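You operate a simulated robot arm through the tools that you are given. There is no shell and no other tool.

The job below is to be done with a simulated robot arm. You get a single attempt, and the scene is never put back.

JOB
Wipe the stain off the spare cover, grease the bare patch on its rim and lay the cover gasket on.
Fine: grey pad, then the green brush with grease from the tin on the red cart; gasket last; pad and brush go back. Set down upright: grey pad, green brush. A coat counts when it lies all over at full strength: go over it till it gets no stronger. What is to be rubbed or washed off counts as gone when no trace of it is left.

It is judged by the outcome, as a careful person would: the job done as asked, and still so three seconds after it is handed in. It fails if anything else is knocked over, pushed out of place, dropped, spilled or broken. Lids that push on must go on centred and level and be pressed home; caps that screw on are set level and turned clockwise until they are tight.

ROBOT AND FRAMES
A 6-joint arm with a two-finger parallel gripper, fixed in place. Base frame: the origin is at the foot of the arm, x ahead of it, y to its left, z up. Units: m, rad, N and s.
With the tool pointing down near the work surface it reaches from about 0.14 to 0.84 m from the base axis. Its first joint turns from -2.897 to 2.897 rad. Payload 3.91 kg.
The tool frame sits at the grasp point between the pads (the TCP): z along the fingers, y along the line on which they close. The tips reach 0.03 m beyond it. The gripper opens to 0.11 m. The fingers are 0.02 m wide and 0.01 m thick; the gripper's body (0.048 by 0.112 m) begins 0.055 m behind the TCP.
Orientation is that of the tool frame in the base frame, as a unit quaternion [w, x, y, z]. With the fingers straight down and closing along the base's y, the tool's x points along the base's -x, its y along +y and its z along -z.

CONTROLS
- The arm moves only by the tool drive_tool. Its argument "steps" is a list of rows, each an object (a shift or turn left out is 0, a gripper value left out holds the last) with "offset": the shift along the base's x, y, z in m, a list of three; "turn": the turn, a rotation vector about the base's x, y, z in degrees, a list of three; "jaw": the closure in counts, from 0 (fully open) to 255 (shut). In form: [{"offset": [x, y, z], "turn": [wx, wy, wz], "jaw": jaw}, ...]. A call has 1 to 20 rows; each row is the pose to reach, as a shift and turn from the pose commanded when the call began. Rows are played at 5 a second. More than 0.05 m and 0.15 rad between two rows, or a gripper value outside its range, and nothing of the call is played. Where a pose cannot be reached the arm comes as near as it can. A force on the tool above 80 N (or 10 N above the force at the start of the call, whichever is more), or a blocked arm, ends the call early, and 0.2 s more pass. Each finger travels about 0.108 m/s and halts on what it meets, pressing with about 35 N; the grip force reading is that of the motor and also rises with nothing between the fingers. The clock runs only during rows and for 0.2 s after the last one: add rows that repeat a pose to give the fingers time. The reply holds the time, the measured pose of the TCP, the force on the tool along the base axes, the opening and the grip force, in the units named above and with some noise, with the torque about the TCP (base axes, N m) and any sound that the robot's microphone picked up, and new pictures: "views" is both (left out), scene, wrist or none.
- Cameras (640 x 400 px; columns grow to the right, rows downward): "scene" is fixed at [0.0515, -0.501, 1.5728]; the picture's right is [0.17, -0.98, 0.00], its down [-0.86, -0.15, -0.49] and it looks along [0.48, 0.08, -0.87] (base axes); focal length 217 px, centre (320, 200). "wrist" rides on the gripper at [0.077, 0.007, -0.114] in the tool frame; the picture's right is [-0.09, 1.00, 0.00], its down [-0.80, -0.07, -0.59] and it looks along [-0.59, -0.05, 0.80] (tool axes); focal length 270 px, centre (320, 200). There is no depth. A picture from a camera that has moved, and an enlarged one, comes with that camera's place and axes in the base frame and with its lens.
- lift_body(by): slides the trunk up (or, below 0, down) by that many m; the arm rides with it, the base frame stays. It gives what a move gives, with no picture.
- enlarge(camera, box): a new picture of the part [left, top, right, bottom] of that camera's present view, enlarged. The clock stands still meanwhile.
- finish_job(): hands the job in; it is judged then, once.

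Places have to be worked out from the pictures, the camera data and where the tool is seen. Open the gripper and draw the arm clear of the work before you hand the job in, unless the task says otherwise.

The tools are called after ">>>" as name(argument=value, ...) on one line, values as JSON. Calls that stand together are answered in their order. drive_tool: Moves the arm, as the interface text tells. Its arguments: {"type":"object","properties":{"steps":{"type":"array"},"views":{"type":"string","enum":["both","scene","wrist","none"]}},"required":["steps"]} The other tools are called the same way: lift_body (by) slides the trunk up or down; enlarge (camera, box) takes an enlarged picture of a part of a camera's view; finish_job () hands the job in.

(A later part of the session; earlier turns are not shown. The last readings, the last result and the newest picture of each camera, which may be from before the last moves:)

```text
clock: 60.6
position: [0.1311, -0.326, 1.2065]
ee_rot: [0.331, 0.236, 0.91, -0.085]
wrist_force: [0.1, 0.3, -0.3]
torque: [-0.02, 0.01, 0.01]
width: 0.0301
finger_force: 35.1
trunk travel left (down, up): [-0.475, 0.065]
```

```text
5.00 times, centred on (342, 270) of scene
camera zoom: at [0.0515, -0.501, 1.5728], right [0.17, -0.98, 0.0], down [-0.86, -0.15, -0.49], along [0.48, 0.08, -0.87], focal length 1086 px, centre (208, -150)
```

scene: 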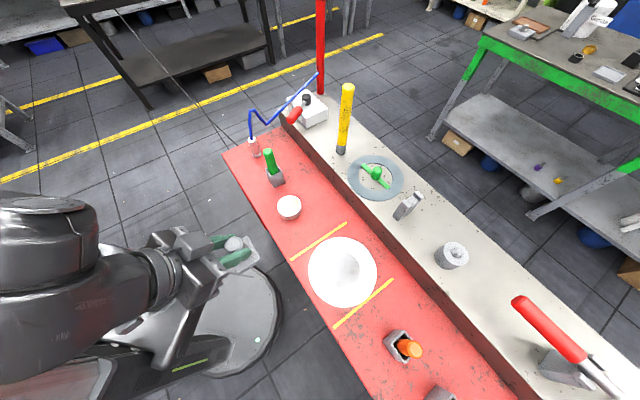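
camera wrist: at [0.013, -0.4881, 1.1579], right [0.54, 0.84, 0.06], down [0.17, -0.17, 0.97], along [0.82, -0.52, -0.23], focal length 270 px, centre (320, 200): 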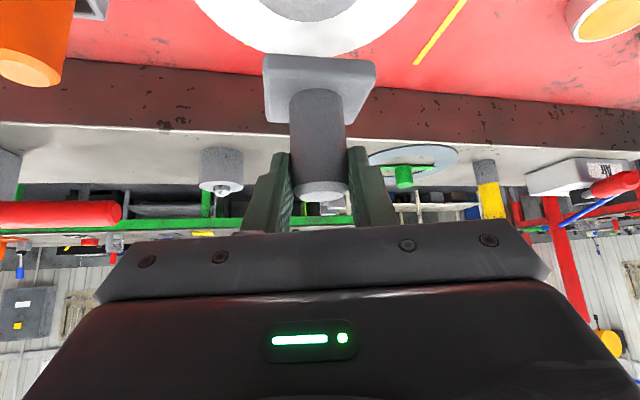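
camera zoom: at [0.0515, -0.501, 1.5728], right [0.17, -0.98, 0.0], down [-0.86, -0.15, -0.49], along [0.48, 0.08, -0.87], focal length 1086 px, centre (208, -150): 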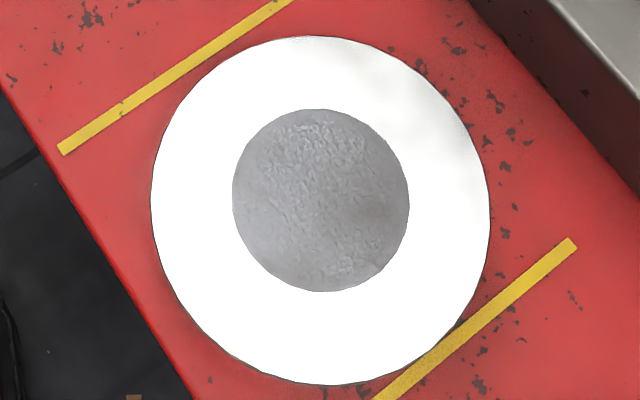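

The cover lies between the lines again, within about 3 mm of its first place. I take the robot-side view that earlier showed the stain best, to check for any remains.

>>> drive_tool(steps=[{"offset": [-0.004, -0.0305, -0.0161], "turn": [1.93, 2.56, -3.18]}, {"offset": [-0.0075, -0.061, -0.0323], "turn": [3.86, 5.12, -6.36]}, {"offset": [-0.011, -0.0914, -0.0484], "turn": [5.8, 7.69, -9.53]}, {"offset": [-0.015, -0.122, -0.0646], "turn": [7.73, 10.25, -12.71]}, {"offset": [-0.0185, -0.1524, -0.0807], "turn": [9.66, 12.81, -15.89]}, {"offset": [-0.0185, -0.1524, -0.0807], "turn": [9.66, 12.81, -15.89]}], views="wrist")

>>> enlarge(camera="wrist", box=[220, 0, 440, 130])

>>> enlarge(camera="wrist", box=[250, 0, 360, 60])

```text
clock: 62.0
position: [0.1137, -0.4774, 1.1233]
ee_rot: [0.192, 0.374, 0.904, -0.079]
wrist_force: [-0.6, -0.4, -0.6]
torque: [0.02, -0.01, 0.0]
width: 0.03
finger_force: 34.7
trunk travel left (down, up): [-0.475, 0.065]
camera wrist: at [0.0372, -0.3903, 1.1967], right [0.76, 0.65, 0.04], down [0.3, -0.4, 0.87], along [0.58, -0.65, -0.49], focal length 270 px, centre (320, 200)
```

wrist: 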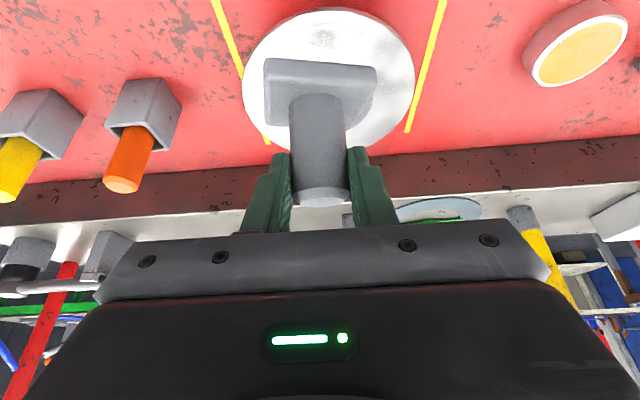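

```text
2.91 times, centred on (330, 65) of wrist
camera zoom: at [0.0372, -0.3903, 1.1967], right [0.76, 0.65, 0.04], down [0.3, -0.4, 0.87], along [0.58, -0.65, -0.49], focal length 786 px, centre (291, 593)
```

zoom: 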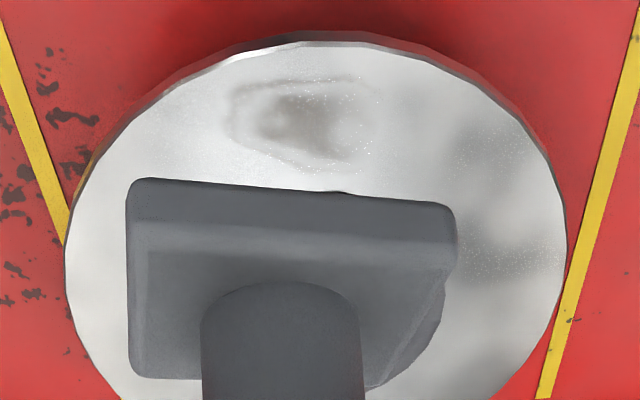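

```text
5.82 times, centred on (305, 30) of wrist
camera zoom: at [0.0372, -0.3903, 1.1967], right [0.76, 0.65, 0.04], down [0.3, -0.4, 0.87], along [0.58, -0.65, -0.49], focal length 1573 px, centre (407, 1189)
```

zoom: 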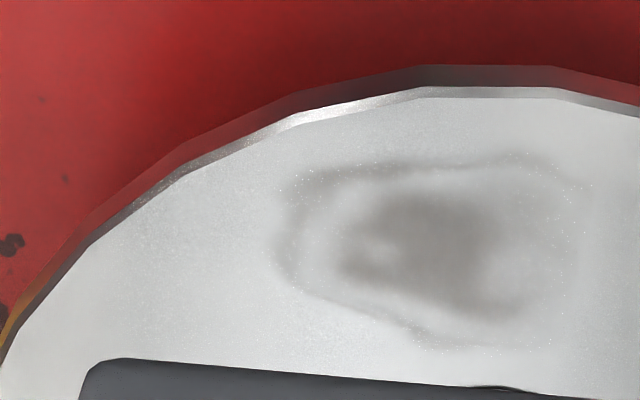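

About half the stain is left (faded), and the cover has turned some 15°; the stain now lies around (0.140,-0.492). I return to the wiping attitude over it and this time will rub much more lightly so the cover stays put.

>>> drive_tool(steps=[{"offset": [0.004, -0.001, 0.0], "turn": [-2.42, -3.2, 3.97]}, {"offset": [0.008, -0.002, -0.0], "turn": [-4.83, -6.4, 7.95]}, {"offset": [0.0114, -0.004, -0.01], "turn": [-7.25, -9.61, 11.92]}, {"offset": [0.0114, -0.004, -0.03], "turn": [-9.66, -12.81, 15.89]}, {"offset": [0.0114, -0.004, -0.06], "turn": [-9.66, -12.81, 15.89]}, {"offset": [0.0114, -0.004, -0.085], "turn": [-9.66, -12.81, 15.89]}, {"offset": [0.0114, -0.004, -0.096], "turn": [-9.66, -12.81, 15.89]}, {"offset": [0.0114, -0.004, -0.1], "turn": [-9.66, -12.81, 15.89]}, {"offset": [0.0114, -0.004, -0.101], "turn": [-9.66, -12.81, 15.89]}], views="none")

```text
clock: 64.0
position: [0.1233, -0.483, 1.0233]
ee_rot: [0.331, 0.235, 0.91, -0.085]
wrist_force: [0.3, -0.5, -1.1]
torque: [0.0, 0.02, -0.01]
width: 0.03
finger_force: 35.7
trunk travel left (down, up): [-0.475, 0.065]
```

I lower by half-millimetre rows to find the first light touch.

>>> drive_tool(steps=[{"offset": [0, 0, -0.0007]}, {"offset": [0, 0, -0.0014]}, {"offset": [0, 0, -0.0021]}, {"offset": [0, 0, -0.0028]}], views="none")

```text
clock: 65.0
position: [0.1241, -0.4822, 1.0215]
ee_rot: [0.331, 0.236, 0.91, -0.085]
wrist_force: [0.2, 0.4, -0.8]
torque: [0.02, -0.01, -0.01]
width: 0.0301
finger_force: 35.2
trunk travel left (down, up): [-0.475, 0.065]
```

>>> drive_tool(steps=[{"offset": [0, 0, -0.0007]}, {"offset": [0, 0, -0.0014]}, {"offset": [0, 0, -0.0018]}], views="none")

```text
clock: 65.8
position: [0.1231, -0.4826, 1.019]
ee_rot: [0.331, 0.236, 0.91, -0.086]
wrist_force: [0.1, -0.5, -0.8]
torque: [-0.02, 0.01, -0.01]
width: 0.0299
finger_force: 35.1
trunk travel left (down, up): [-0.475, 0.065]
```

Not yet touching; I continue with another 2 mm in fine rows.

>>> drive_tool(steps=[{"offset": [0, 0, -0.0005]}, {"offset": [0, 0, -0.001]}, {"offset": [0, 0, -0.0013]}], views="none")

>>> drive_tool(steps=[{"offset": [0, 0, -0.0004]}, {"offset": [0, 0, -0.0008]}], views="none")

```text
clock: 66.6
position: [0.1245, -0.4826, 1.019]
ee_rot: [0.331, 0.236, 0.91, -0.084]
wrist_force: [0.7, 0.0, -0.2]
torque: [0.0, -0.01, -0.01]
width: 0.0301
finger_force: 34.8
trunk travel left (down, up): [-0.475, 0.065]
```

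```text
clock: 67.2
position: [0.1229, -0.4827, 1.0182]
ee_rot: [0.331, 0.236, 0.91, -0.085]
wrist_force: [-0.5, 0.1, -0.3]
torque: [0.0, -0.04, -0.01]
width: 0.0301
finger_force: 34.9
trunk travel left (down, up): [-0.475, 0.065]
```

>>> drive_tool(steps=[{"offset": [0, 0, -0.0005]}, {"offset": [0, 0, -0.001]}], views="none")

>>> drive_tool(steps=[{"offset": [0, 0, -0.0005]}, {"offset": [0, 0, -0.001]}], views="none")

>>> drive_tool(steps=[{"offset": [0, 0, -0.0005]}, {"offset": [0, 0, -0.001]}], views="none")

```text
clock: 67.8
position: [0.123, -0.4833, 1.0166]
ee_rot: [0.332, 0.236, 0.909, -0.086]
wrist_force: [2.8, -1.7, 8.4]
torque: [-0.2, -0.5, 0.02]
width: 0.0302
finger_force: 34.9
trunk travel left (down, up): [-0.475, 0.065]
```

```text
clock: 68.4
position: [0.1216, -0.4818, 1.0169]
ee_rot: [0.332, 0.237, 0.909, -0.087]
wrist_force: [3.7, -4.0, 19.5]
torque: [-0.34, -0.78, -0.05]
width: 0.03
finger_force: 35.6
trunk travel left (down, up): [-0.475, 0.065]
```

```text
clock: 69.0
position: [0.1216, -0.4817, 1.0165]
ee_rot: [0.333, 0.235, 0.909, -0.087]
wrist_force: [-0.3, -3.2, 37.4]
torque: [-0.19, -0.73, -0.03]
width: 0.0301
finger_force: 34.4
trunk travel left (down, up): [-0.475, 0.065]
```

Force rose to 37 N over those steps (about 14 N per mm). I back off 2.3 mm for a light touch.

>>> drive_tool(steps=[{"offset": [0, 0, 0.0012]}, {"offset": [0, 0, 0.0023]}, {"offset": [0, 0, 0.0023]}], views="none")

```text
clock: 69.8
position: [0.1238, -0.4823, 1.0163]
ee_rot: [0.331, 0.236, 0.909, -0.086]
wrist_force: [-3.8, -5.1, 18.2]
torque: [-0.37, -0.15, -0.04]
width: 0.03
finger_force: 35.0
trunk travel left (down, up): [-0.475, 0.065]
```

>>> drive_tool(steps=[{"offset": [0, 0, 0.0005]}, {"offset": [0, 0, 0.001]}, {"offset": [0, 0, 0.001]}], views="none")

```text
clock: 70.6
position: [0.1241, -0.4821, 1.0164]
ee_rot: [0.331, 0.236, 0.91, -0.084]
wrist_force: [-0.9, -0.7, 0.8]
torque: [-0.05, 0.07, -0.1]
width: 0.0301
finger_force: 35.1
trunk travel left (down, up): [-0.475, 0.065]
```

Now about 1–2 N. I add 0.3 mm and make short light strokes along the stain, then check that the cover has not moved.

>>> drive_tool(steps=[{"offset": [0, 0, -0.0003]}, {"offset": [0.007, 0.007, -0.0003]}, {"offset": [0.014, 0.014, -0.0003]}, {"offset": [0.007, 0.007, -0.0003]}, {"offset": [0, 0, -0.0003]}, {"offset": [-0.007, -0.007, -0.0003]}, {"offset": [-0.014, -0.014, -0.0003]}, {"offset": [-0.007, -0.007, -0.0003]}, {"offset": [0, 0, -0.0003]}, {"offset": [0.007, 0.007, -0.0003]}, {"offset": [0.014, 0.014, -0.0003]}, {"offset": [0.007, 0.007, -0.0003]}, {"offset": [0, 0, -0.0003]}], views="scene")

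>>> enlarge(camera="scene", box=[300, 230, 385, 310])

```text
clock: 73.4
position: [0.1236, -0.482, 1.0163]
ee_rot: [0.33, 0.236, 0.91, -0.085]
wrist_force: [-0.6, -0.7, -1.5]
torque: [-0.01, 0.01, 0.0]
width: 0.0301
finger_force: 35.1
trunk travel left (down, up): [-0.475, 0.065]
```

scene: 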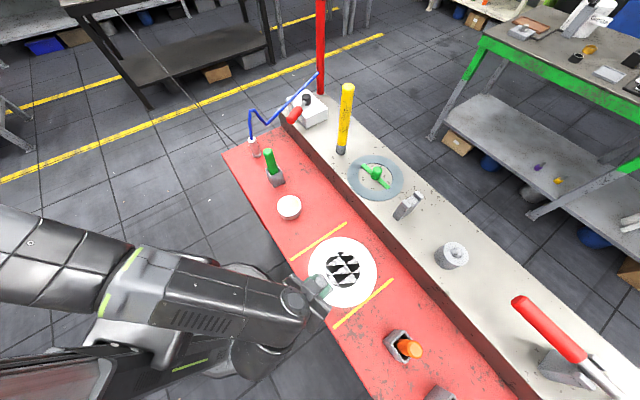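

```text
5.00 times, centred on (342, 270) of scene
camera zoom: at [0.0515, -0.501, 1.5728], right [0.17, -0.98, 0.0], down [-0.86, -0.15, -0.49], along [0.48, 0.08, -0.87], focal length 1086 px, centre (208, -150)
```

zoom: 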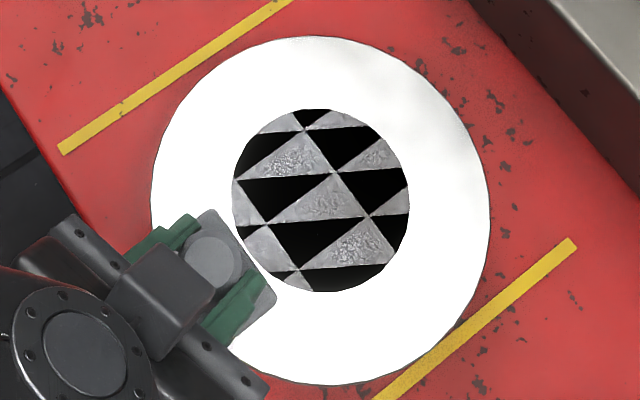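

The cover did not move, but the pad was barely touching. (The centre disc now shows a dark triangle pattern, a rendering flicker.) I lower 0.6 mm more and repeat short strokes.

>>> drive_tool(steps=[{"offset": [0, 0, -0.0006]}, {"offset": [0, 0, -0.0008]}], views="none")

```text
clock: 74.0
position: [0.1244, -0.4819, 1.0169]
ee_rot: [0.332, 0.236, 0.909, -0.087]
wrist_force: [-0.9, 1.5, 4.2]
torque: [-0.07, -0.16, -0.03]
width: 0.03
finger_force: 35.2
trunk travel left (down, up): [-0.475, 0.065]
```

About 5 N now — good. I rub with short strokes along and slightly across the stain at this height.

>>> drive_tool(steps=[{"offset": [0.007, 0.007, 0]}, {"offset": [0.014, 0.014, 0]}, {"offset": [0.007, 0.007, 0]}, {"offset": [0, 0, 0]}, {"offset": [-0.007, -0.007, 0]}, {"offset": [-0.014, -0.014, 0]}, {"offset": [-0.007, -0.007, 0]}, {"offset": [0, 0, 0]}, {"offset": [0.007, 0.007, 0]}, {"offset": [0.014, 0.014, 0]}, {"offset": [0.007, 0.007, 0]}, {"offset": [0, 0, 0]}, {"offset": [-0.007, -0.007, 0]}, {"offset": [-0.014, -0.014, 0]}, {"offset": [-0.007, -0.007, 0]}, {"offset": [0, 0, 0]}], views="none")

>>> enlarge(camera="scene", box=[300, 230, 385, 310])

```text
clock: 77.4
position: [0.1216, -0.4848, 1.0163]
ee_rot: [0.332, 0.236, 0.909, -0.087]
wrist_force: [-4.1, -3.3, 11.3]
torque: [-0.11, 0.06, -0.08]
width: 0.0303
finger_force: 35.1
trunk travel left (down, up): [-0.475, 0.065]
```

```text
5.00 times, centred on (342, 270) of scene
camera zoom: at [0.0515, -0.501, 1.5728], right [0.17, -0.98, 0.0], down [-0.86, -0.15, -0.49], along [0.48, 0.08, -0.87], focal length 1086 px, centre (208, -150)
```

zoom: 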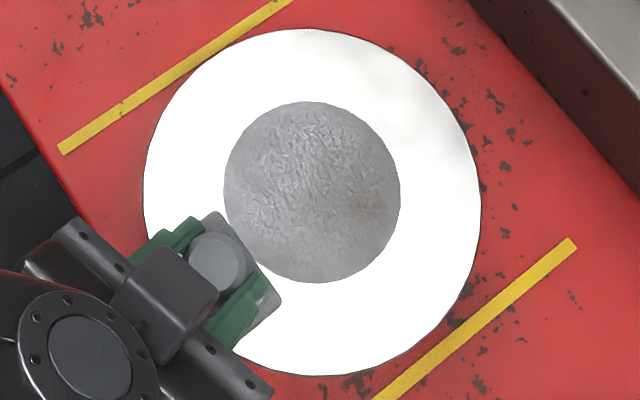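

The cover still creeps a few millimetres with straight strokes. I lift off and look at what is left; then I'll use a twisting motion of the pad, which puts no net force on the cover.

>>> drive_tool(steps=[{"offset": [0, 0, 0.003]}, {"offset": [0, 0, 0.01]}, {"offset": [0, 0, 0.04]}, {"offset": [-0.0, 0.0, 0.08], "turn": [2.42, 3.2, -3.97]}, {"offset": [-0.004, 0.0, 0.1], "turn": [4.83, 6.4, -7.95]}, {"offset": [-0.008, 0.003, 0.107], "turn": [7.25, 9.61, -11.92]}, {"offset": [-0.01, 0.005, 0.107], "turn": [9.66, 12.81, -15.89]}, {"offset": [-0.01, 0.005, 0.107], "turn": [9.66, 12.81, -15.89]}], views="none")

>>> enlarge(camera="wrist", box=[220, 0, 440, 130])

>>> enlarge(camera="wrist", box=[260, 0, 380, 60])

```text
clock: 79.2
position: [0.1121, -0.4788, 1.1248]
ee_rot: [0.192, 0.375, 0.903, -0.079]
wrist_force: [0.5, 0.1, -1.5]
torque: [0.02, 0.02, -0.02]
width: 0.0301
finger_force: 35.2
trunk travel left (down, up): [-0.475, 0.065]
```

```text
2.91 times, centred on (330, 65) of wrist
camera zoom: at [0.036, -0.3907, 1.1989], right [0.76, 0.65, 0.04], down [0.3, -0.4, 0.87], along [0.58, -0.65, -0.49], focal length 786 px, centre (291, 593)
```

zoom: 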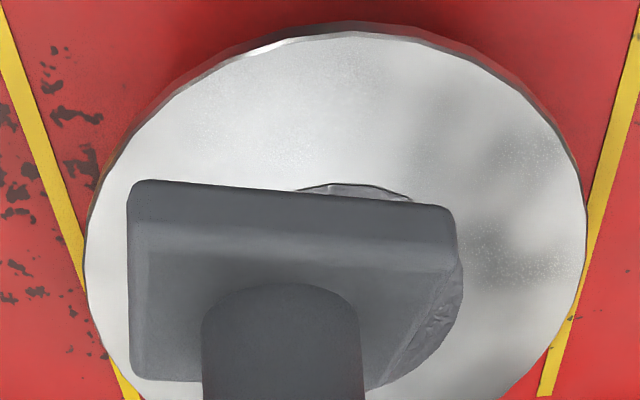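

```text
5.33 times, centred on (320, 30) of wrist
camera zoom: at [0.036, -0.3907, 1.1989], right [0.76, 0.65, 0.04], down [0.3, -0.4, 0.87], along [0.58, -0.65, -0.49], focal length 1442 px, centre (320, 1107)
```

zoom: 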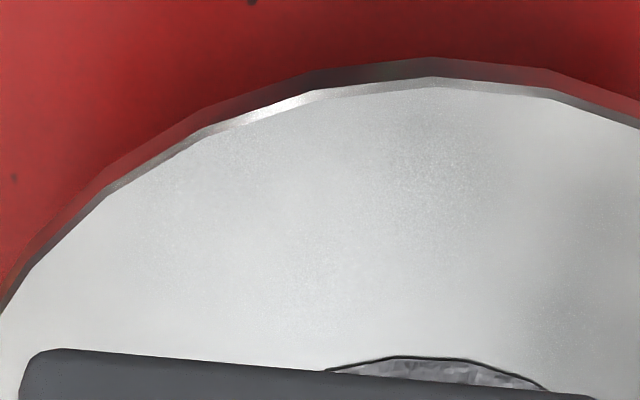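

The stain has disappeared in this view. I zoom in hard on the area to be sure no trace is left.

>>> enlarge(camera="wrist", box=[270, 8, 330, 58])

>>> enlarge(camera="wrist", box=[320, 8, 380, 68])

>>> enlarge(camera="wrist", box=[370, 20, 430, 120])

>>> enlarge(camera="wrist", box=[245, 20, 285, 120])

```text
8.00 times, centred on (300, 33) of wrist
camera zoom: at [0.036, -0.3907, 1.1989], right [0.76, 0.65, 0.04], down [0.3, -0.4, 0.87], along [0.58, -0.65, -0.49], focal length 2162 px, centre (480, 1536)
```

zoom: 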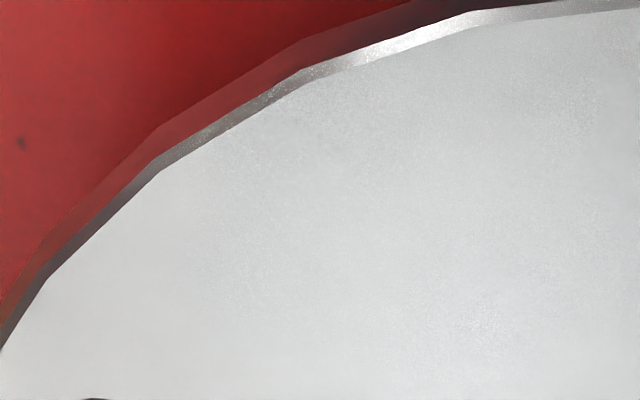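

```text
6.67 times, centred on (350, 38) of wrist
camera zoom: at [0.036, -0.3907, 1.1989], right [0.76, 0.65, 0.04], down [0.3, -0.4, 0.87], along [0.58, -0.65, -0.49], focal length 1802 px, centre (120, 1280)
```

zoom: 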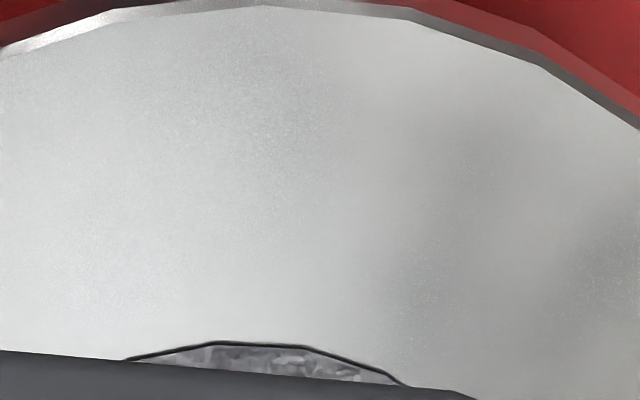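

```text
4.00 times, centred on (400, 70) of wrist
camera zoom: at [0.036, -0.3907, 1.1989], right [0.76, 0.65, 0.04], down [0.3, -0.4, 0.87], along [0.58, -0.65, -0.49], focal length 1081 px, centre (0, 720)
```

zoom: 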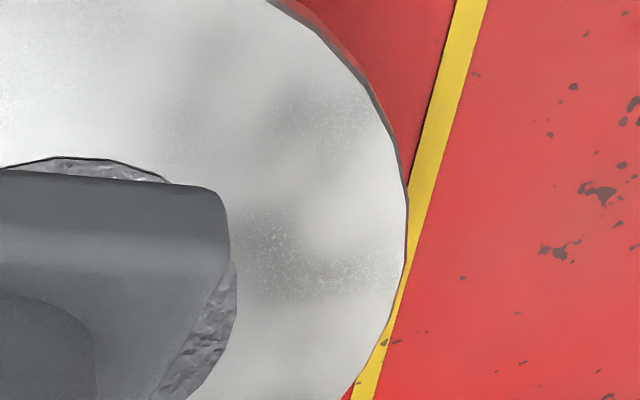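

```text
4.00 times, centred on (265, 70) of wrist
camera zoom: at [0.036, -0.3907, 1.1989], right [0.76, 0.65, 0.04], down [0.3, -0.4, 0.87], along [0.58, -0.65, -0.49], focal length 1081 px, centre (540, 720)
```

zoom: 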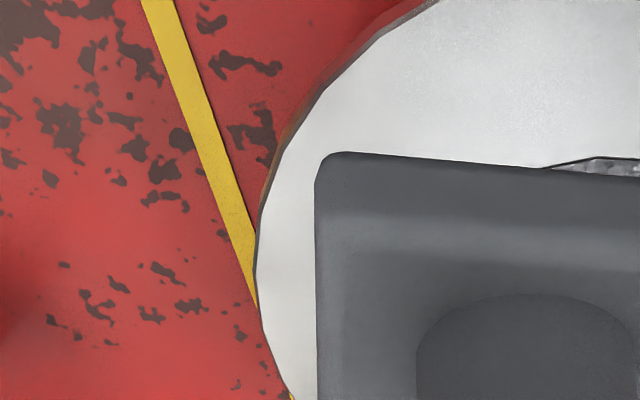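

No trace visible even at high zoom. For good measure I'll give the spot a few light twisting rubs and nudge the cover back the ~8 mm it crept. First I return to just above contact.

>>> drive_tool(steps=[{"offset": [0.004, 0.001, 0.0], "turn": [-2.42, -3.2, 3.97]}, {"offset": [0.008, 0.002, -0.005], "turn": [-4.83, -6.4, 7.95]}, {"offset": [0.012, 0.003, -0.02], "turn": [-7.25, -9.61, 11.92]}, {"offset": [0.0151, 0.0041, -0.04], "turn": [-9.66, -12.81, 15.89]}, {"offset": [0.0151, 0.0041, -0.075], "turn": [-9.66, -12.81, 15.89]}, {"offset": [0.0151, 0.0041, -0.098], "turn": [-9.66, -12.81, 15.89]}, {"offset": [0.0151, 0.0041, -0.104], "turn": [-9.66, -12.81, 15.89]}, {"offset": [0.0151, 0.0041, -0.106], "turn": [-9.66, -12.81, 15.89]}], views="none")

```text
clock: 81.0
position: [0.1302, -0.4741, 1.0184]
ee_rot: [0.331, 0.237, 0.909, -0.087]
wrist_force: [0.3, 0.2, -0.4]
torque: [-0.03, -0.03, 0.0]
width: 0.0299
finger_force: 35.2
trunk travel left (down, up): [-0.475, 0.065]
```

>>> drive_tool(steps=[{"offset": [0, 0, -0.0008]}, {"offset": [0, 0, -0.0016]}], views="none")

```text
clock: 81.6
position: [0.1283, -0.4738, 1.0154]
ee_rot: [0.332, 0.236, 0.909, -0.086]
wrist_force: [2.7, -0.7, 9.3]
torque: [-0.06, -0.29, -0.01]
width: 0.03
finger_force: 35.0
trunk travel left (down, up): [-0.475, 0.065]
```

About 10 N. I drag the cover back by (-0.003,-0.008) and then twist the pad ±16° in place twice.

>>> drive_tool(steps=[{"offset": [-0.0017, -0.0038, 0]}, {"offset": [-0.0034, -0.0076, 0]}, {"offset": [-0.0041, -0.009, 0.0002], "turn": [0, 0, 8]}, {"offset": [-0.0046, -0.0104, 0.0002], "turn": [0, 0, 16]}, {"offset": [-0.0041, -0.009, 0.0002], "turn": [0, 0, 8]}, {"offset": [-0.0034, -0.0076, 0.0002]}, {"offset": [-0.0025, -0.0064, 0.0002], "turn": [0, 0, -8]}, {"offset": [-0.0014, -0.0052, 0.0002], "turn": [0, 0, -16]}, {"offset": [-0.0025, -0.0064, 0.0002], "turn": [0, 0, -8]}, {"offset": [-0.0034, -0.0076, 0.0002]}, {"offset": [-0.0041, -0.009, 0.0002], "turn": [0, 0, 8]}, {"offset": [-0.0046, -0.0104, 0.0002], "turn": [0, 0, 16]}, {"offset": [-0.0041, -0.009, 0.0002], "turn": [0, 0, 8]}, {"offset": [-0.0034, -0.0076, 0.0002]}, {"offset": [-0.0025, -0.0064, 0.0002], "turn": [0, 0, -8]}, {"offset": [-0.0014, -0.0052, 0.0002], "turn": [0, 0, -16]}, {"offset": [-0.0025, -0.0064, 0.0002], "turn": [0, 0, -8]}, {"offset": [-0.0034, -0.0076, 0.0002]}], views="none")

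>>> enlarge(camera="scene", box=[300, 230, 385, 310])

```text
clock: 85.4
position: [0.1236, -0.4822, 1.0159]
ee_rot: [0.332, 0.235, 0.91, -0.086]
wrist_force: [-1.3, -3.2, 18.3]
torque: [-0.15, -0.11, -0.22]
width: 0.03
finger_force: 34.5
trunk travel left (down, up): [-0.475, 0.065]
```

```text
5.00 times, centred on (342, 270) of scene
camera zoom: at [0.0515, -0.501, 1.5728], right [0.17, -0.98, 0.0], down [-0.86, -0.15, -0.49], along [0.48, 0.08, -0.87], focal length 1086 px, centre (208, -150)
```

zoom: 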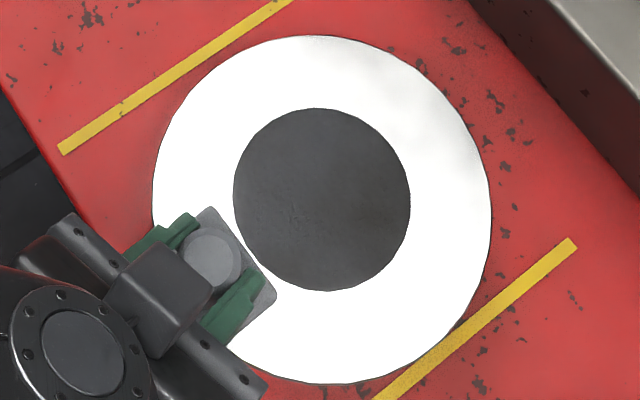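

The cover is back within half a pixel of its first place. I lift off and take one more check view of the rim.

>>> drive_tool(steps=[{"offset": [0, 0, 0.003]}, {"offset": [0, 0, 0.01]}, {"offset": [0, 0, 0.04]}, {"offset": [-0.0, 0.0, 0.08], "turn": [2.42, 3.2, -3.97]}, {"offset": [-0.004, 0.0, 0.1], "turn": [4.83, 6.4, -7.95]}, {"offset": [-0.008, 0.003, 0.107], "turn": [7.25, 9.61, -11.92]}, {"offset": [-0.01, 0.005, 0.107], "turn": [9.66, 12.81, -15.89]}, {"offset": [-0.01, 0.005, 0.107], "turn": [9.66, 12.81, -15.89]}], views="scene")

>>> enlarge(camera="wrist", box=[220, 0, 440, 130])

>>> enlarge(camera="wrist", box=[260, 0, 380, 60])

>>> enlarge(camera="scene", box=[300, 230, 385, 310])

```text
clock: 87.2
position: [0.116, -0.4756, 1.1232]
ee_rot: [0.193, 0.376, 0.903, -0.079]
wrist_force: [0.8, 1.2, -0.9]
torque: [0.0, -0.03, -0.04]
width: 0.03
finger_force: 34.7
trunk travel left (down, up): [-0.475, 0.065]
```

scene: 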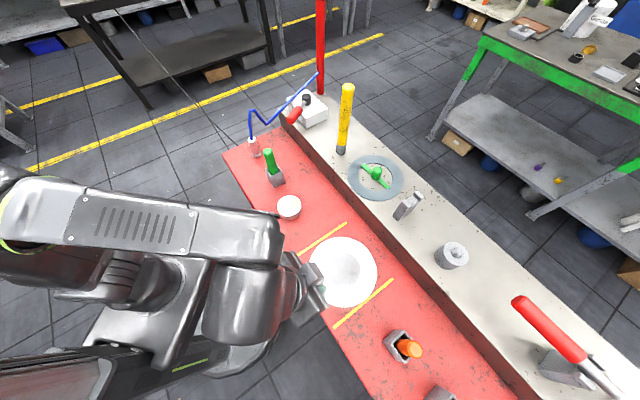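

```text
2.91 times, centred on (330, 65) of wrist
camera zoom: at [0.039, -0.3871, 1.1958], right [0.76, 0.65, 0.04], down [0.3, -0.4, 0.87], along [0.58, -0.65, -0.49], focal length 786 px, centre (291, 593)
```

zoom: 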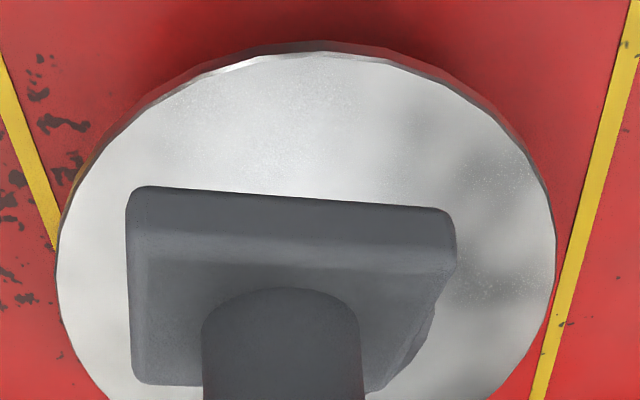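

```text
5.33 times, centred on (320, 30) of wrist
camera zoom: at [0.039, -0.3871, 1.1958], right [0.76, 0.65, 0.04], down [0.3, -0.4, 0.87], along [0.58, -0.65, -0.49], focal length 1442 px, centre (320, 1107)
```

zoom: 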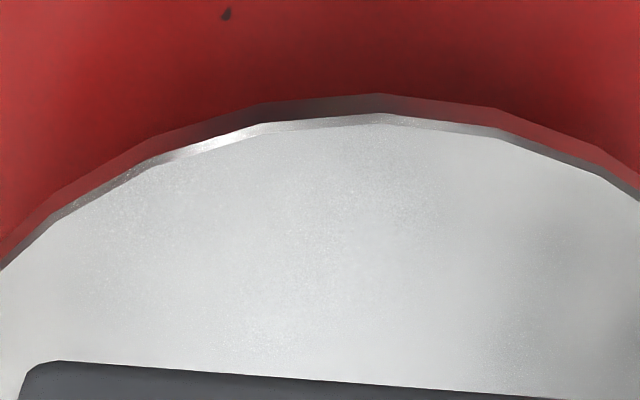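

```text
5.00 times, centred on (342, 270) of scene
camera zoom: at [0.0515, -0.501, 1.5728], right [0.17, -0.98, 0.0], down [-0.86, -0.15, -0.49], along [0.48, 0.08, -0.87], focal length 1086 px, centre (208, -150)
```

zoom: 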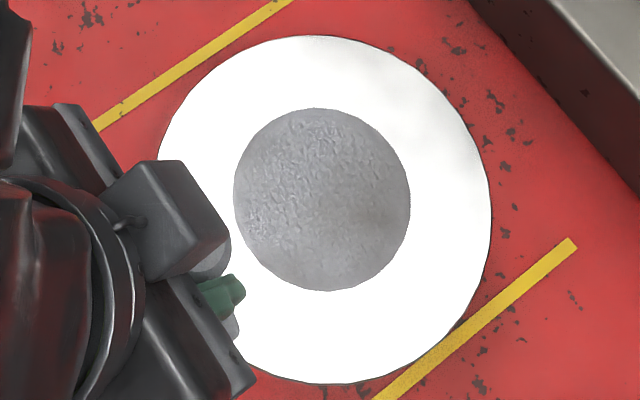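

The rim is clean and the cover sits right. Now I carry the pad back to the stand-off point in front of its place, by the same high route.

>>> drive_tool(steps=[{"offset": [0.0, 0.01, 0.03], "turn": [-2.42, -3.2, 3.97]}, {"offset": [0.01, 0.03, 0.055], "turn": [-4.83, -6.4, 7.95]}, {"offset": [0.03, 0.055, 0.075], "turn": [-7.25, -9.61, 11.92]}, {"offset": [0.06, 0.08, 0.08], "turn": [-9.66, -12.81, 15.89]}, {"offset": [0.095, 0.11, 0.08], "turn": [-9.66, -12.81, 15.89]}, {"offset": [0.13, 0.14, 0.08], "turn": [-9.66, -12.81, 15.89]}, {"offset": [0.165, 0.17, 0.08], "turn": [-9.66, -12.81, 15.89]}, {"offset": [0.2, 0.2, 0.08], "turn": [-9.66, -12.81, 15.89]}, {"offset": [0.235, 0.23, 0.08], "turn": [-9.66, -12.81, 15.89]}, {"offset": [0.27, 0.255, 0.08], "turn": [-9.66, -12.81, 15.89]}, {"offset": [0.305, 0.275, 0.08], "turn": [-9.66, -12.81, 15.89]}, {"offset": [0.34, 0.285, 0.06], "turn": [-9.66, -12.81, 15.89]}, {"offset": [0.3703, 0.2904, 0.0342], "turn": [-9.66, -12.81, 15.89]}, {"offset": [0.3703, 0.2904, 0.0342], "turn": [-9.66, -12.81, 15.89]}], views="both")

>>> enlarge(camera="wrist", box=[220, 40, 420, 230])

```text
clock: 90.2
position: [0.4873, -0.1894, 1.1543]
ee_rot: [0.332, 0.235, 0.91, -0.085]
wrist_force: [-0.3, 0.9, -1.3]
torque: [-0.04, -0.02, 0.02]
width: 0.0301
finger_force: 34.9
trunk travel left (down, up): [-0.475, 0.065]
camera wrist: at [0.3755, -0.1179, 1.1922], right [0.54, 0.84, 0.06], down [0.17, -0.17, 0.97], along [0.82, -0.52, -0.23], focal length 270 px, centre (320, 200)
```

scene: 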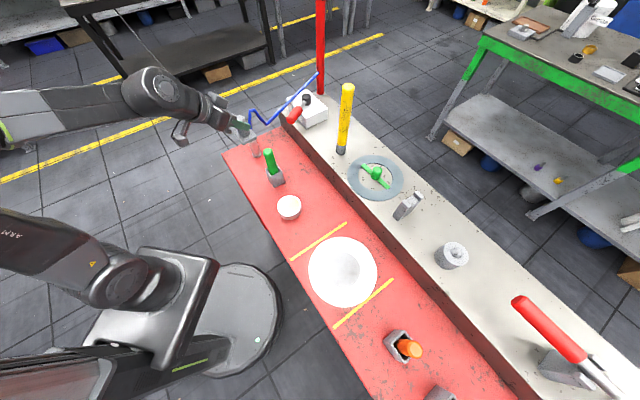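
wrist: 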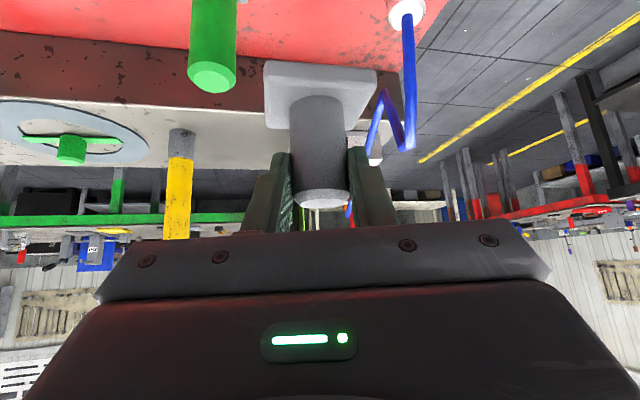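

```text
2.11 times, centred on (320, 135) of wrist
camera zoom: at [0.3755, -0.1179, 1.1922], right [0.54, 0.84, 0.06], down [0.17, -0.17, 0.97], along [0.82, -0.52, -0.23], focal length 569 px, centre (320, 337)
```

zoom: 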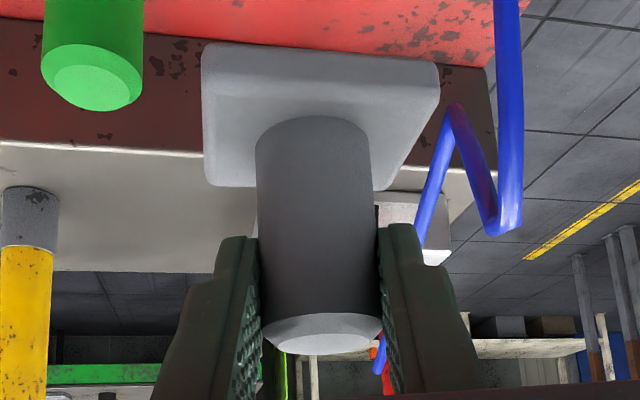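

The pad sits a few mm higher in the fingers but is straight. I slide it back in along the same line to 2 cm short of its place.

>>> drive_tool(steps=[{"offset": [0.0213, -0.0105, -0.0284]}, {"offset": [0.0427, -0.0229, -0.0568]}, {"offset": [0.064, -0.0344, -0.0853]}, {"offset": [0.0854, -0.0459, -0.1137]}, {"offset": [0.1067, -0.0573, -0.1421]}, {"offset": [0.1281, -0.0688, -0.1705]}, {"offset": [0.1281, -0.0688, -0.1705]}], views="both")

>>> enlarge(camera="scene", box=[235, 95, 325, 175])

```text
clock: 91.8
position: [0.6146, -0.2548, 0.9858]
ee_rot: [0.331, 0.237, 0.909, -0.086]
wrist_force: [0.8, -0.7, -0.7]
torque: [0.01, 0.0, -0.02]
width: 0.0302
finger_force: 34.5
trunk travel left (down, up): [-0.475, 0.065]
camera wrist: at [0.5028, -0.1849, 1.0239], right [0.54, 0.84, 0.06], down [0.17, -0.18, 0.97], along [0.82, -0.52, -0.24], focal length 270 px, centre (320, 200)
```

scene: 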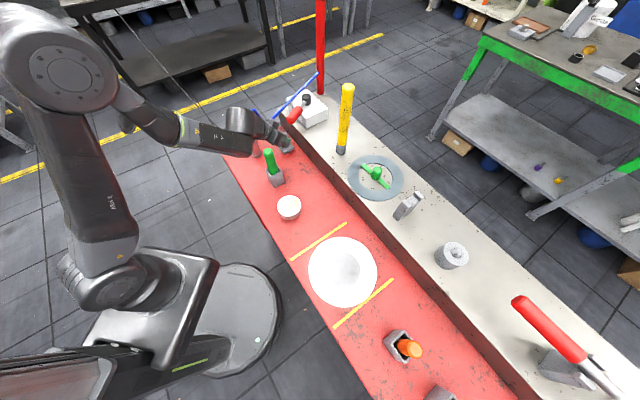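
wrist: 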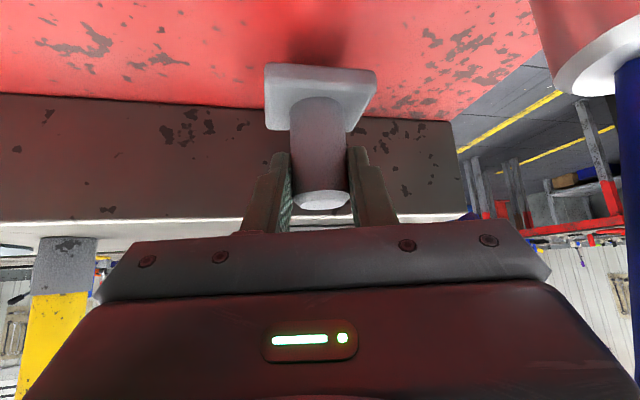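

```text
5.00 times, centred on (280, 135) of scene
camera zoom: at [0.0515, -0.501, 1.5728], right [0.17, -0.98, 0.0], down [-0.86, -0.15, -0.49], along [0.48, 0.08, -0.87], focal length 1086 px, centre (520, 525)
```

zoom: 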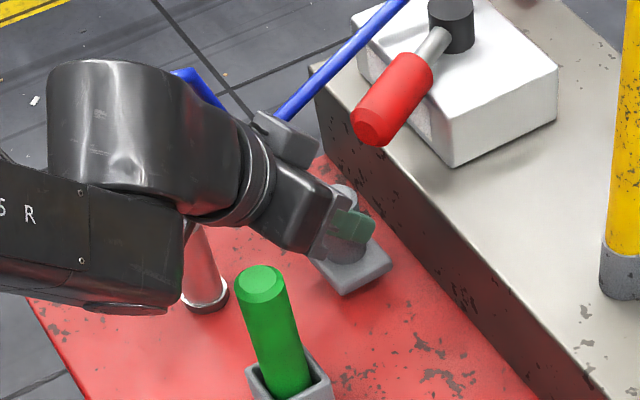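

Clear all round. I move to directly over the pad's spot and start lowering vertically in small rows.

>>> drive_tool(steps=[{"offset": [0.006, -0.004, -0.0035]}, {"offset": [0.012, -0.008, -0.007]}, {"offset": [0.012, -0.008, -0.01]}, {"offset": [0.012, -0.008, -0.013]}, {"offset": [0.012, -0.008, -0.015]}], views="none")

```text
clock: 93.0
position: [0.6264, -0.2625, 0.9711]
ee_rot: [0.331, 0.237, 0.909, -0.085]
wrist_force: [0.3, -0.1, -0.9]
torque: [0.0, 0.03, 0.01]
width: 0.0301
finger_force: 34.8
trunk travel left (down, up): [-0.475, 0.065]
```

>>> drive_tool(steps=[{"offset": [0, 0, -0.001]}, {"offset": [0, 0, -0.002]}, {"offset": [0, 0, -0.003]}], views="none")

>>> drive_tool(steps=[{"offset": [0, 0, -0.0007]}, {"offset": [0, 0, -0.0014]}], views="none")

```text
clock: 93.8
position: [0.625, -0.2617, 0.9681]
ee_rot: [0.331, 0.236, 0.91, -0.085]
wrist_force: [0.1, 0.0, -0.9]
torque: [-0.01, 0.01, -0.01]
width: 0.0301
finger_force: 34.9
trunk travel left (down, up): [-0.475, 0.065]
```

```text
clock: 94.4
position: [0.6251, -0.2633, 0.9671]
ee_rot: [0.331, 0.236, 0.91, -0.085]
wrist_force: [-0.2, -0.1, -0.1]
torque: [-0.01, -0.01, 0.02]
width: 0.0302
finger_force: 34.4
trunk travel left (down, up): [-0.475, 0.065]
```

Not touching yet at z≈0.967; I go on in sub-millimetre rows.

>>> drive_tool(steps=[{"offset": [0, 0, -0.0007]}, {"offset": [0, 0, -0.0014]}], views="none")

>>> drive_tool(steps=[{"offset": [0, 0, -0.0006]}, {"offset": [0, 0, -0.0012]}], views="wrist")

```text
clock: 95.0
position: [0.6248, -0.2628, 0.9648]
ee_rot: [0.331, 0.236, 0.91, -0.086]
wrist_force: [0.3, -0.6, -0.4]
torque: [-0.01, 0.01, -0.04]
width: 0.0302
finger_force: 35.2
trunk travel left (down, up): [-0.475, 0.065]
```

```text
clock: 95.6
position: [0.6268, -0.2625, 0.9645]
ee_rot: [0.331, 0.236, 0.91, -0.085]
wrist_force: [-0.1, 0.2, -0.7]
torque: [-0.02, 0.0, 0.0]
width: 0.0299
finger_force: 35.1
trunk travel left (down, up): [-0.475, 0.065]
camera wrist: at [0.5145, -0.1922, 1.0023], right [0.54, 0.84, 0.06], down [0.17, -0.18, 0.97], along [0.82, -0.52, -0.24], focal length 270 px, centre (320, 200)
```

wrist: 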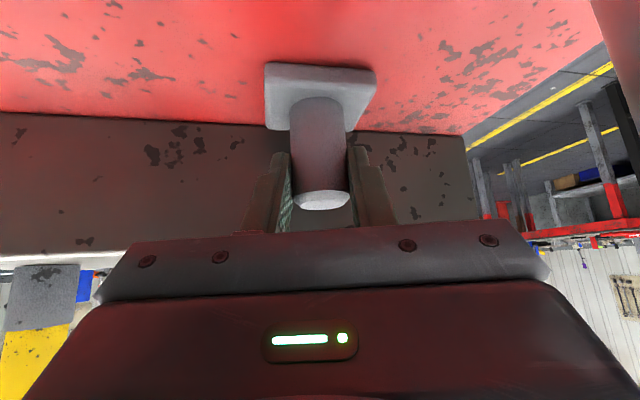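

>>> enlarge(camera="wrist", box=[240, 40, 400, 140])

>>> drive_tool(steps=[{"offset": [0, 0, -0.0006]}, {"offset": [0, 0, -0.0012]}], views="none")

```text
4.00 times, centred on (320, 90) of wrist
camera zoom: at [0.5145, -0.1922, 1.0023], right [0.54, 0.84, 0.06], down [0.17, -0.18, 0.97], along [0.82, -0.52, -0.24], focal length 1081 px, centre (320, 640)
```

zoom: 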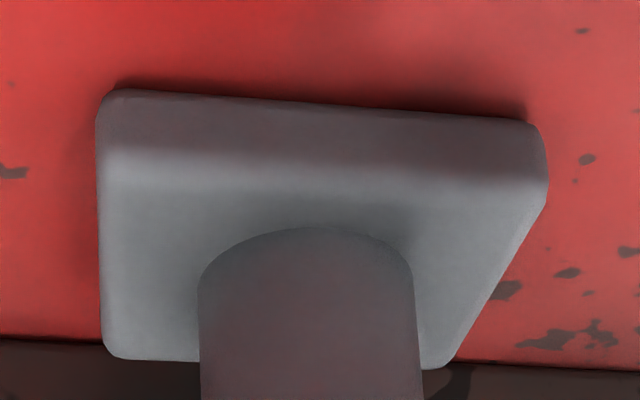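

```text
clock: 96.2
position: [0.6254, -0.2636, 0.9632]
ee_rot: [0.33, 0.236, 0.91, -0.086]
wrist_force: [-0.3, 0.0, 1.2]
torque: [0.03, -0.01, -0.01]
width: 0.0302
finger_force: 35.0
trunk travel left (down, up): [-0.475, 0.065]
```

First touch (~2 N). I press down 0.6 mm more and release.

>>> drive_tool(steps=[{"offset": [0, 0, -0.0006]}, {"offset": [0, 0, -0.0006]}], views="none")

```text
clock: 96.8
position: [0.6256, -0.2634, 0.9626]
ee_rot: [0.331, 0.236, 0.91, -0.086]
wrist_force: [-0.1, -0.2, 4.8]
torque: [0.1, -0.12, 0.01]
width: 0.0302
finger_force: 35.1
trunk travel left (down, up): [-0.475, 0.065]
```

Seated with about 5 N. I open the fingers to the half-open width.

>>> drive_tool(steps=[{"offset": [0, 0, 0], "jaw": 165}, {"offset": [0, 0, 0], "jaw": 120}, {"offset": [0, 0, 0], "jaw": 120}], views="wrist")

>>> enlarge(camera="wrist", box=[220, 40, 420, 230])

```text
clock: 97.6
position: [0.6262, -0.2608, 0.9624]
ee_rot: [0.331, 0.236, 0.91, -0.085]
wrist_force: [-0.6, 0.5, 0.4]
torque: [-0.02, 0.0, 0.01]
width: 0.0581
finger_force: 0.1
trunk travel left (down, up): [-0.475, 0.065]
camera wrist: at [0.5145, -0.1925, 1.0009], right [0.54, 0.84, 0.06], down [0.17, -0.17, 0.97], along [0.82, -0.52, -0.24], focal length 270 px, centre (320, 200)
```

wrist: 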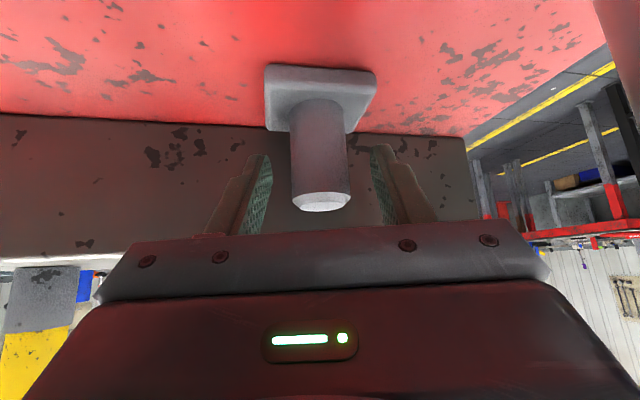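

```text
2.11 times, centred on (320, 135) of wrist
camera zoom: at [0.5145, -0.1925, 1.0009], right [0.54, 0.84, 0.06], down [0.17, -0.17, 0.97], along [0.82, -0.52, -0.24], focal length 569 px, centre (320, 337)
```

zoom: 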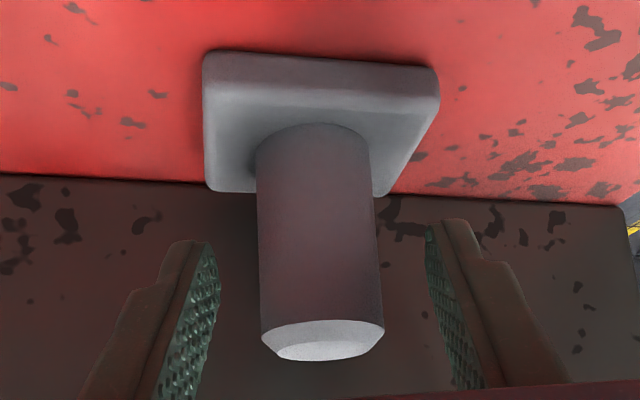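

The pad stands upright and free. I back out along the approach line.

>>> drive_tool(steps=[{"offset": [-0.0112, 0.0062, 0.0153]}, {"offset": [-0.0281, 0.0156, 0.0383]}, {"offset": [-0.0506, 0.0281, 0.0689]}, {"offset": [-0.0731, 0.0405, 0.0996]}, {"offset": [-0.0956, 0.053, 0.1302]}, {"offset": [-0.1181, 0.0655, 0.1609]}, {"offset": [-0.1406, 0.0779, 0.1915]}, {"offset": [-0.1406, 0.0779, 0.1915]}], views="both")

>>> enlarge(camera="scene", box=[235, 95, 325, 195])

>>> enlarge(camera="wrist", box=[160, 0, 440, 160])

```text
clock: 99.4
position: [0.4875, -0.1856, 1.1516]
ee_rot: [0.331, 0.236, 0.91, -0.086]
wrist_force: [-0.2, 0.2, 0.0]
torque: [-0.01, 0.02, -0.01]
width: 0.0584
finger_force: 0.0
trunk travel left (down, up): [-0.475, 0.065]
camera wrist: at [0.3752, -0.1145, 1.1897], right [0.54, 0.84, 0.06], down [0.17, -0.18, 0.97], along [0.82, -0.52, -0.24], focal length 270 px, centre (320, 200)
```

scene: 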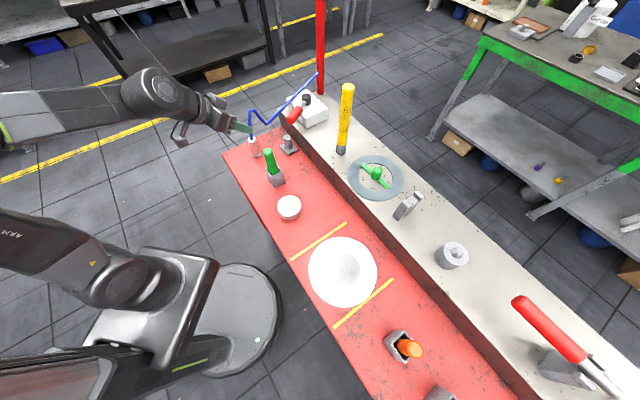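
wrist: 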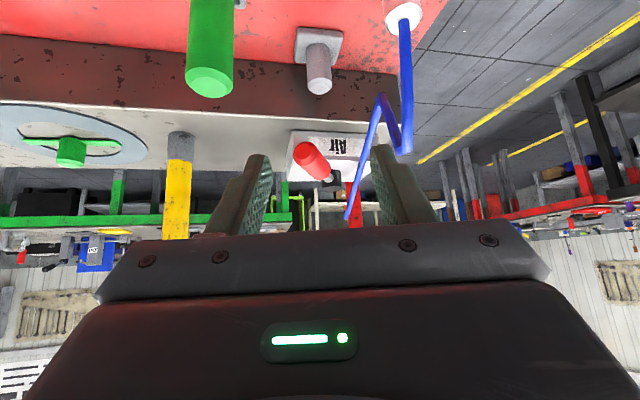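

```text
4.00 times, centred on (280, 145) of scene
camera zoom: at [0.0515, -0.501, 1.5728], right [0.17, -0.98, 0.0], down [-0.86, -0.15, -0.49], along [0.48, 0.08, -0.87], focal length 869 px, centre (480, 420)
```

zoom: 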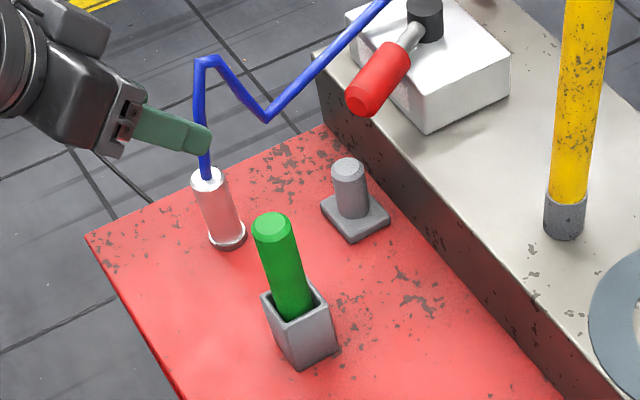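

```text
2.29 times, centred on (300, 80) of wrist
camera zoom: at [0.3752, -0.1145, 1.1897], right [0.54, 0.84, 0.06], down [0.17, -0.18, 0.97], along [0.82, -0.52, -0.24], focal length 618 px, centre (366, 474)
```

zoom: 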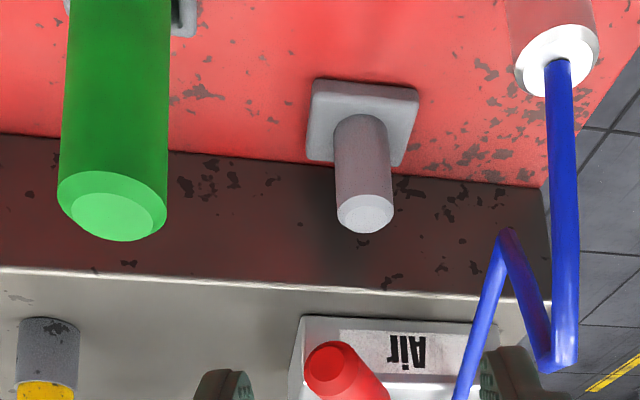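

The pad is back in its place to within a pixel, upright. Next the green brush: I turn the tool vertical and hover over its handle at about (0.476,-0.263).

>>> drive_tool(steps=[{"offset": [0, 0, 0.03], "turn": [3.88, 7.0, 0]}, {"offset": [-0.003, -0.015, 0.06], "turn": [7.76, 14.0, 0]}, {"offset": [-0.006, -0.03, 0.08], "turn": [11.63, 20.99, 0]}, {"offset": [-0.009, -0.05, 0.09], "turn": [15.51, 27.98, 0]}, {"offset": [-0.0118, -0.0774, 0.0984], "turn": [19.39, 34.98, 0]}, {"offset": [-0.0118, -0.0774, 0.0984], "turn": [19.39, 34.98, 0]}], views="both")

>>> enlarge(camera="wrist", box=[220, 60, 420, 230])

```text
clock: 100.8
position: [0.4734, -0.2625, 1.249]
ee_rot: [0.0, 0.251, 0.968, 0.0]
wrist_force: [-0.3, 0.2, 0.0]
torque: [0.01, 0.03, -0.02]
width: 0.0584
finger_force: 0.1
trunk travel left (down, up): [-0.475, 0.065]
camera wrist: at [0.4105, -0.2193, 1.3648], right [0.56, 0.83, 0.0], down [0.67, -0.45, 0.59], along [0.49, -0.33, -0.8], focal length 270 px, centre (320, 200)
```

scene: 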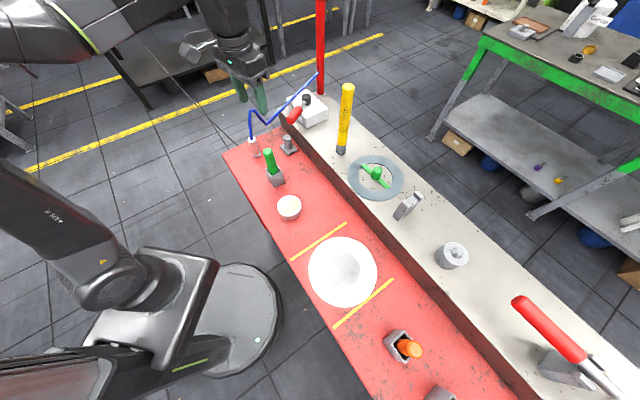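
wrist: 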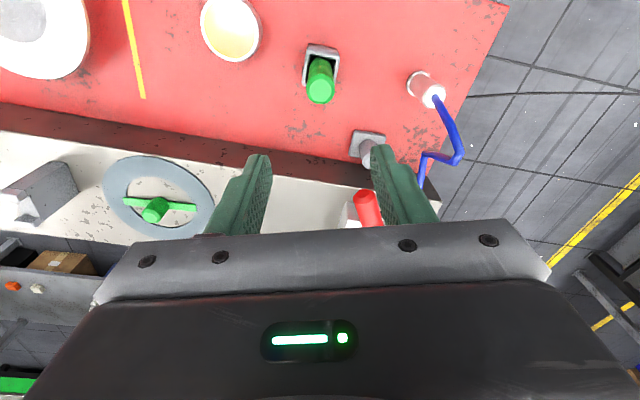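

```text
2.35 times, centred on (320, 145) of wrist
camera zoom: at [0.4105, -0.2193, 1.3648], right [0.56, 0.83, 0.0], down [0.67, -0.45, 0.59], along [0.49, -0.33, -0.8], focal length 636 px, centre (320, 329)
```

zoom: 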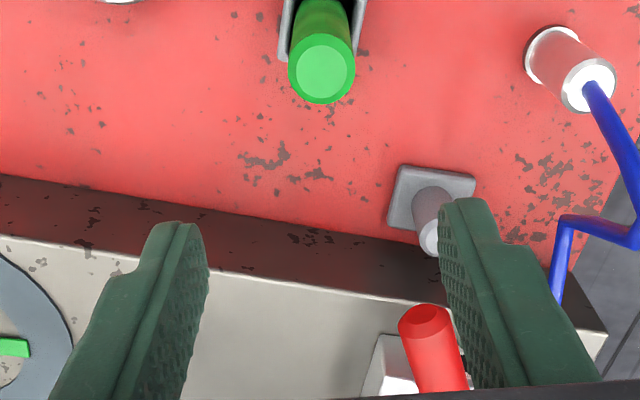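

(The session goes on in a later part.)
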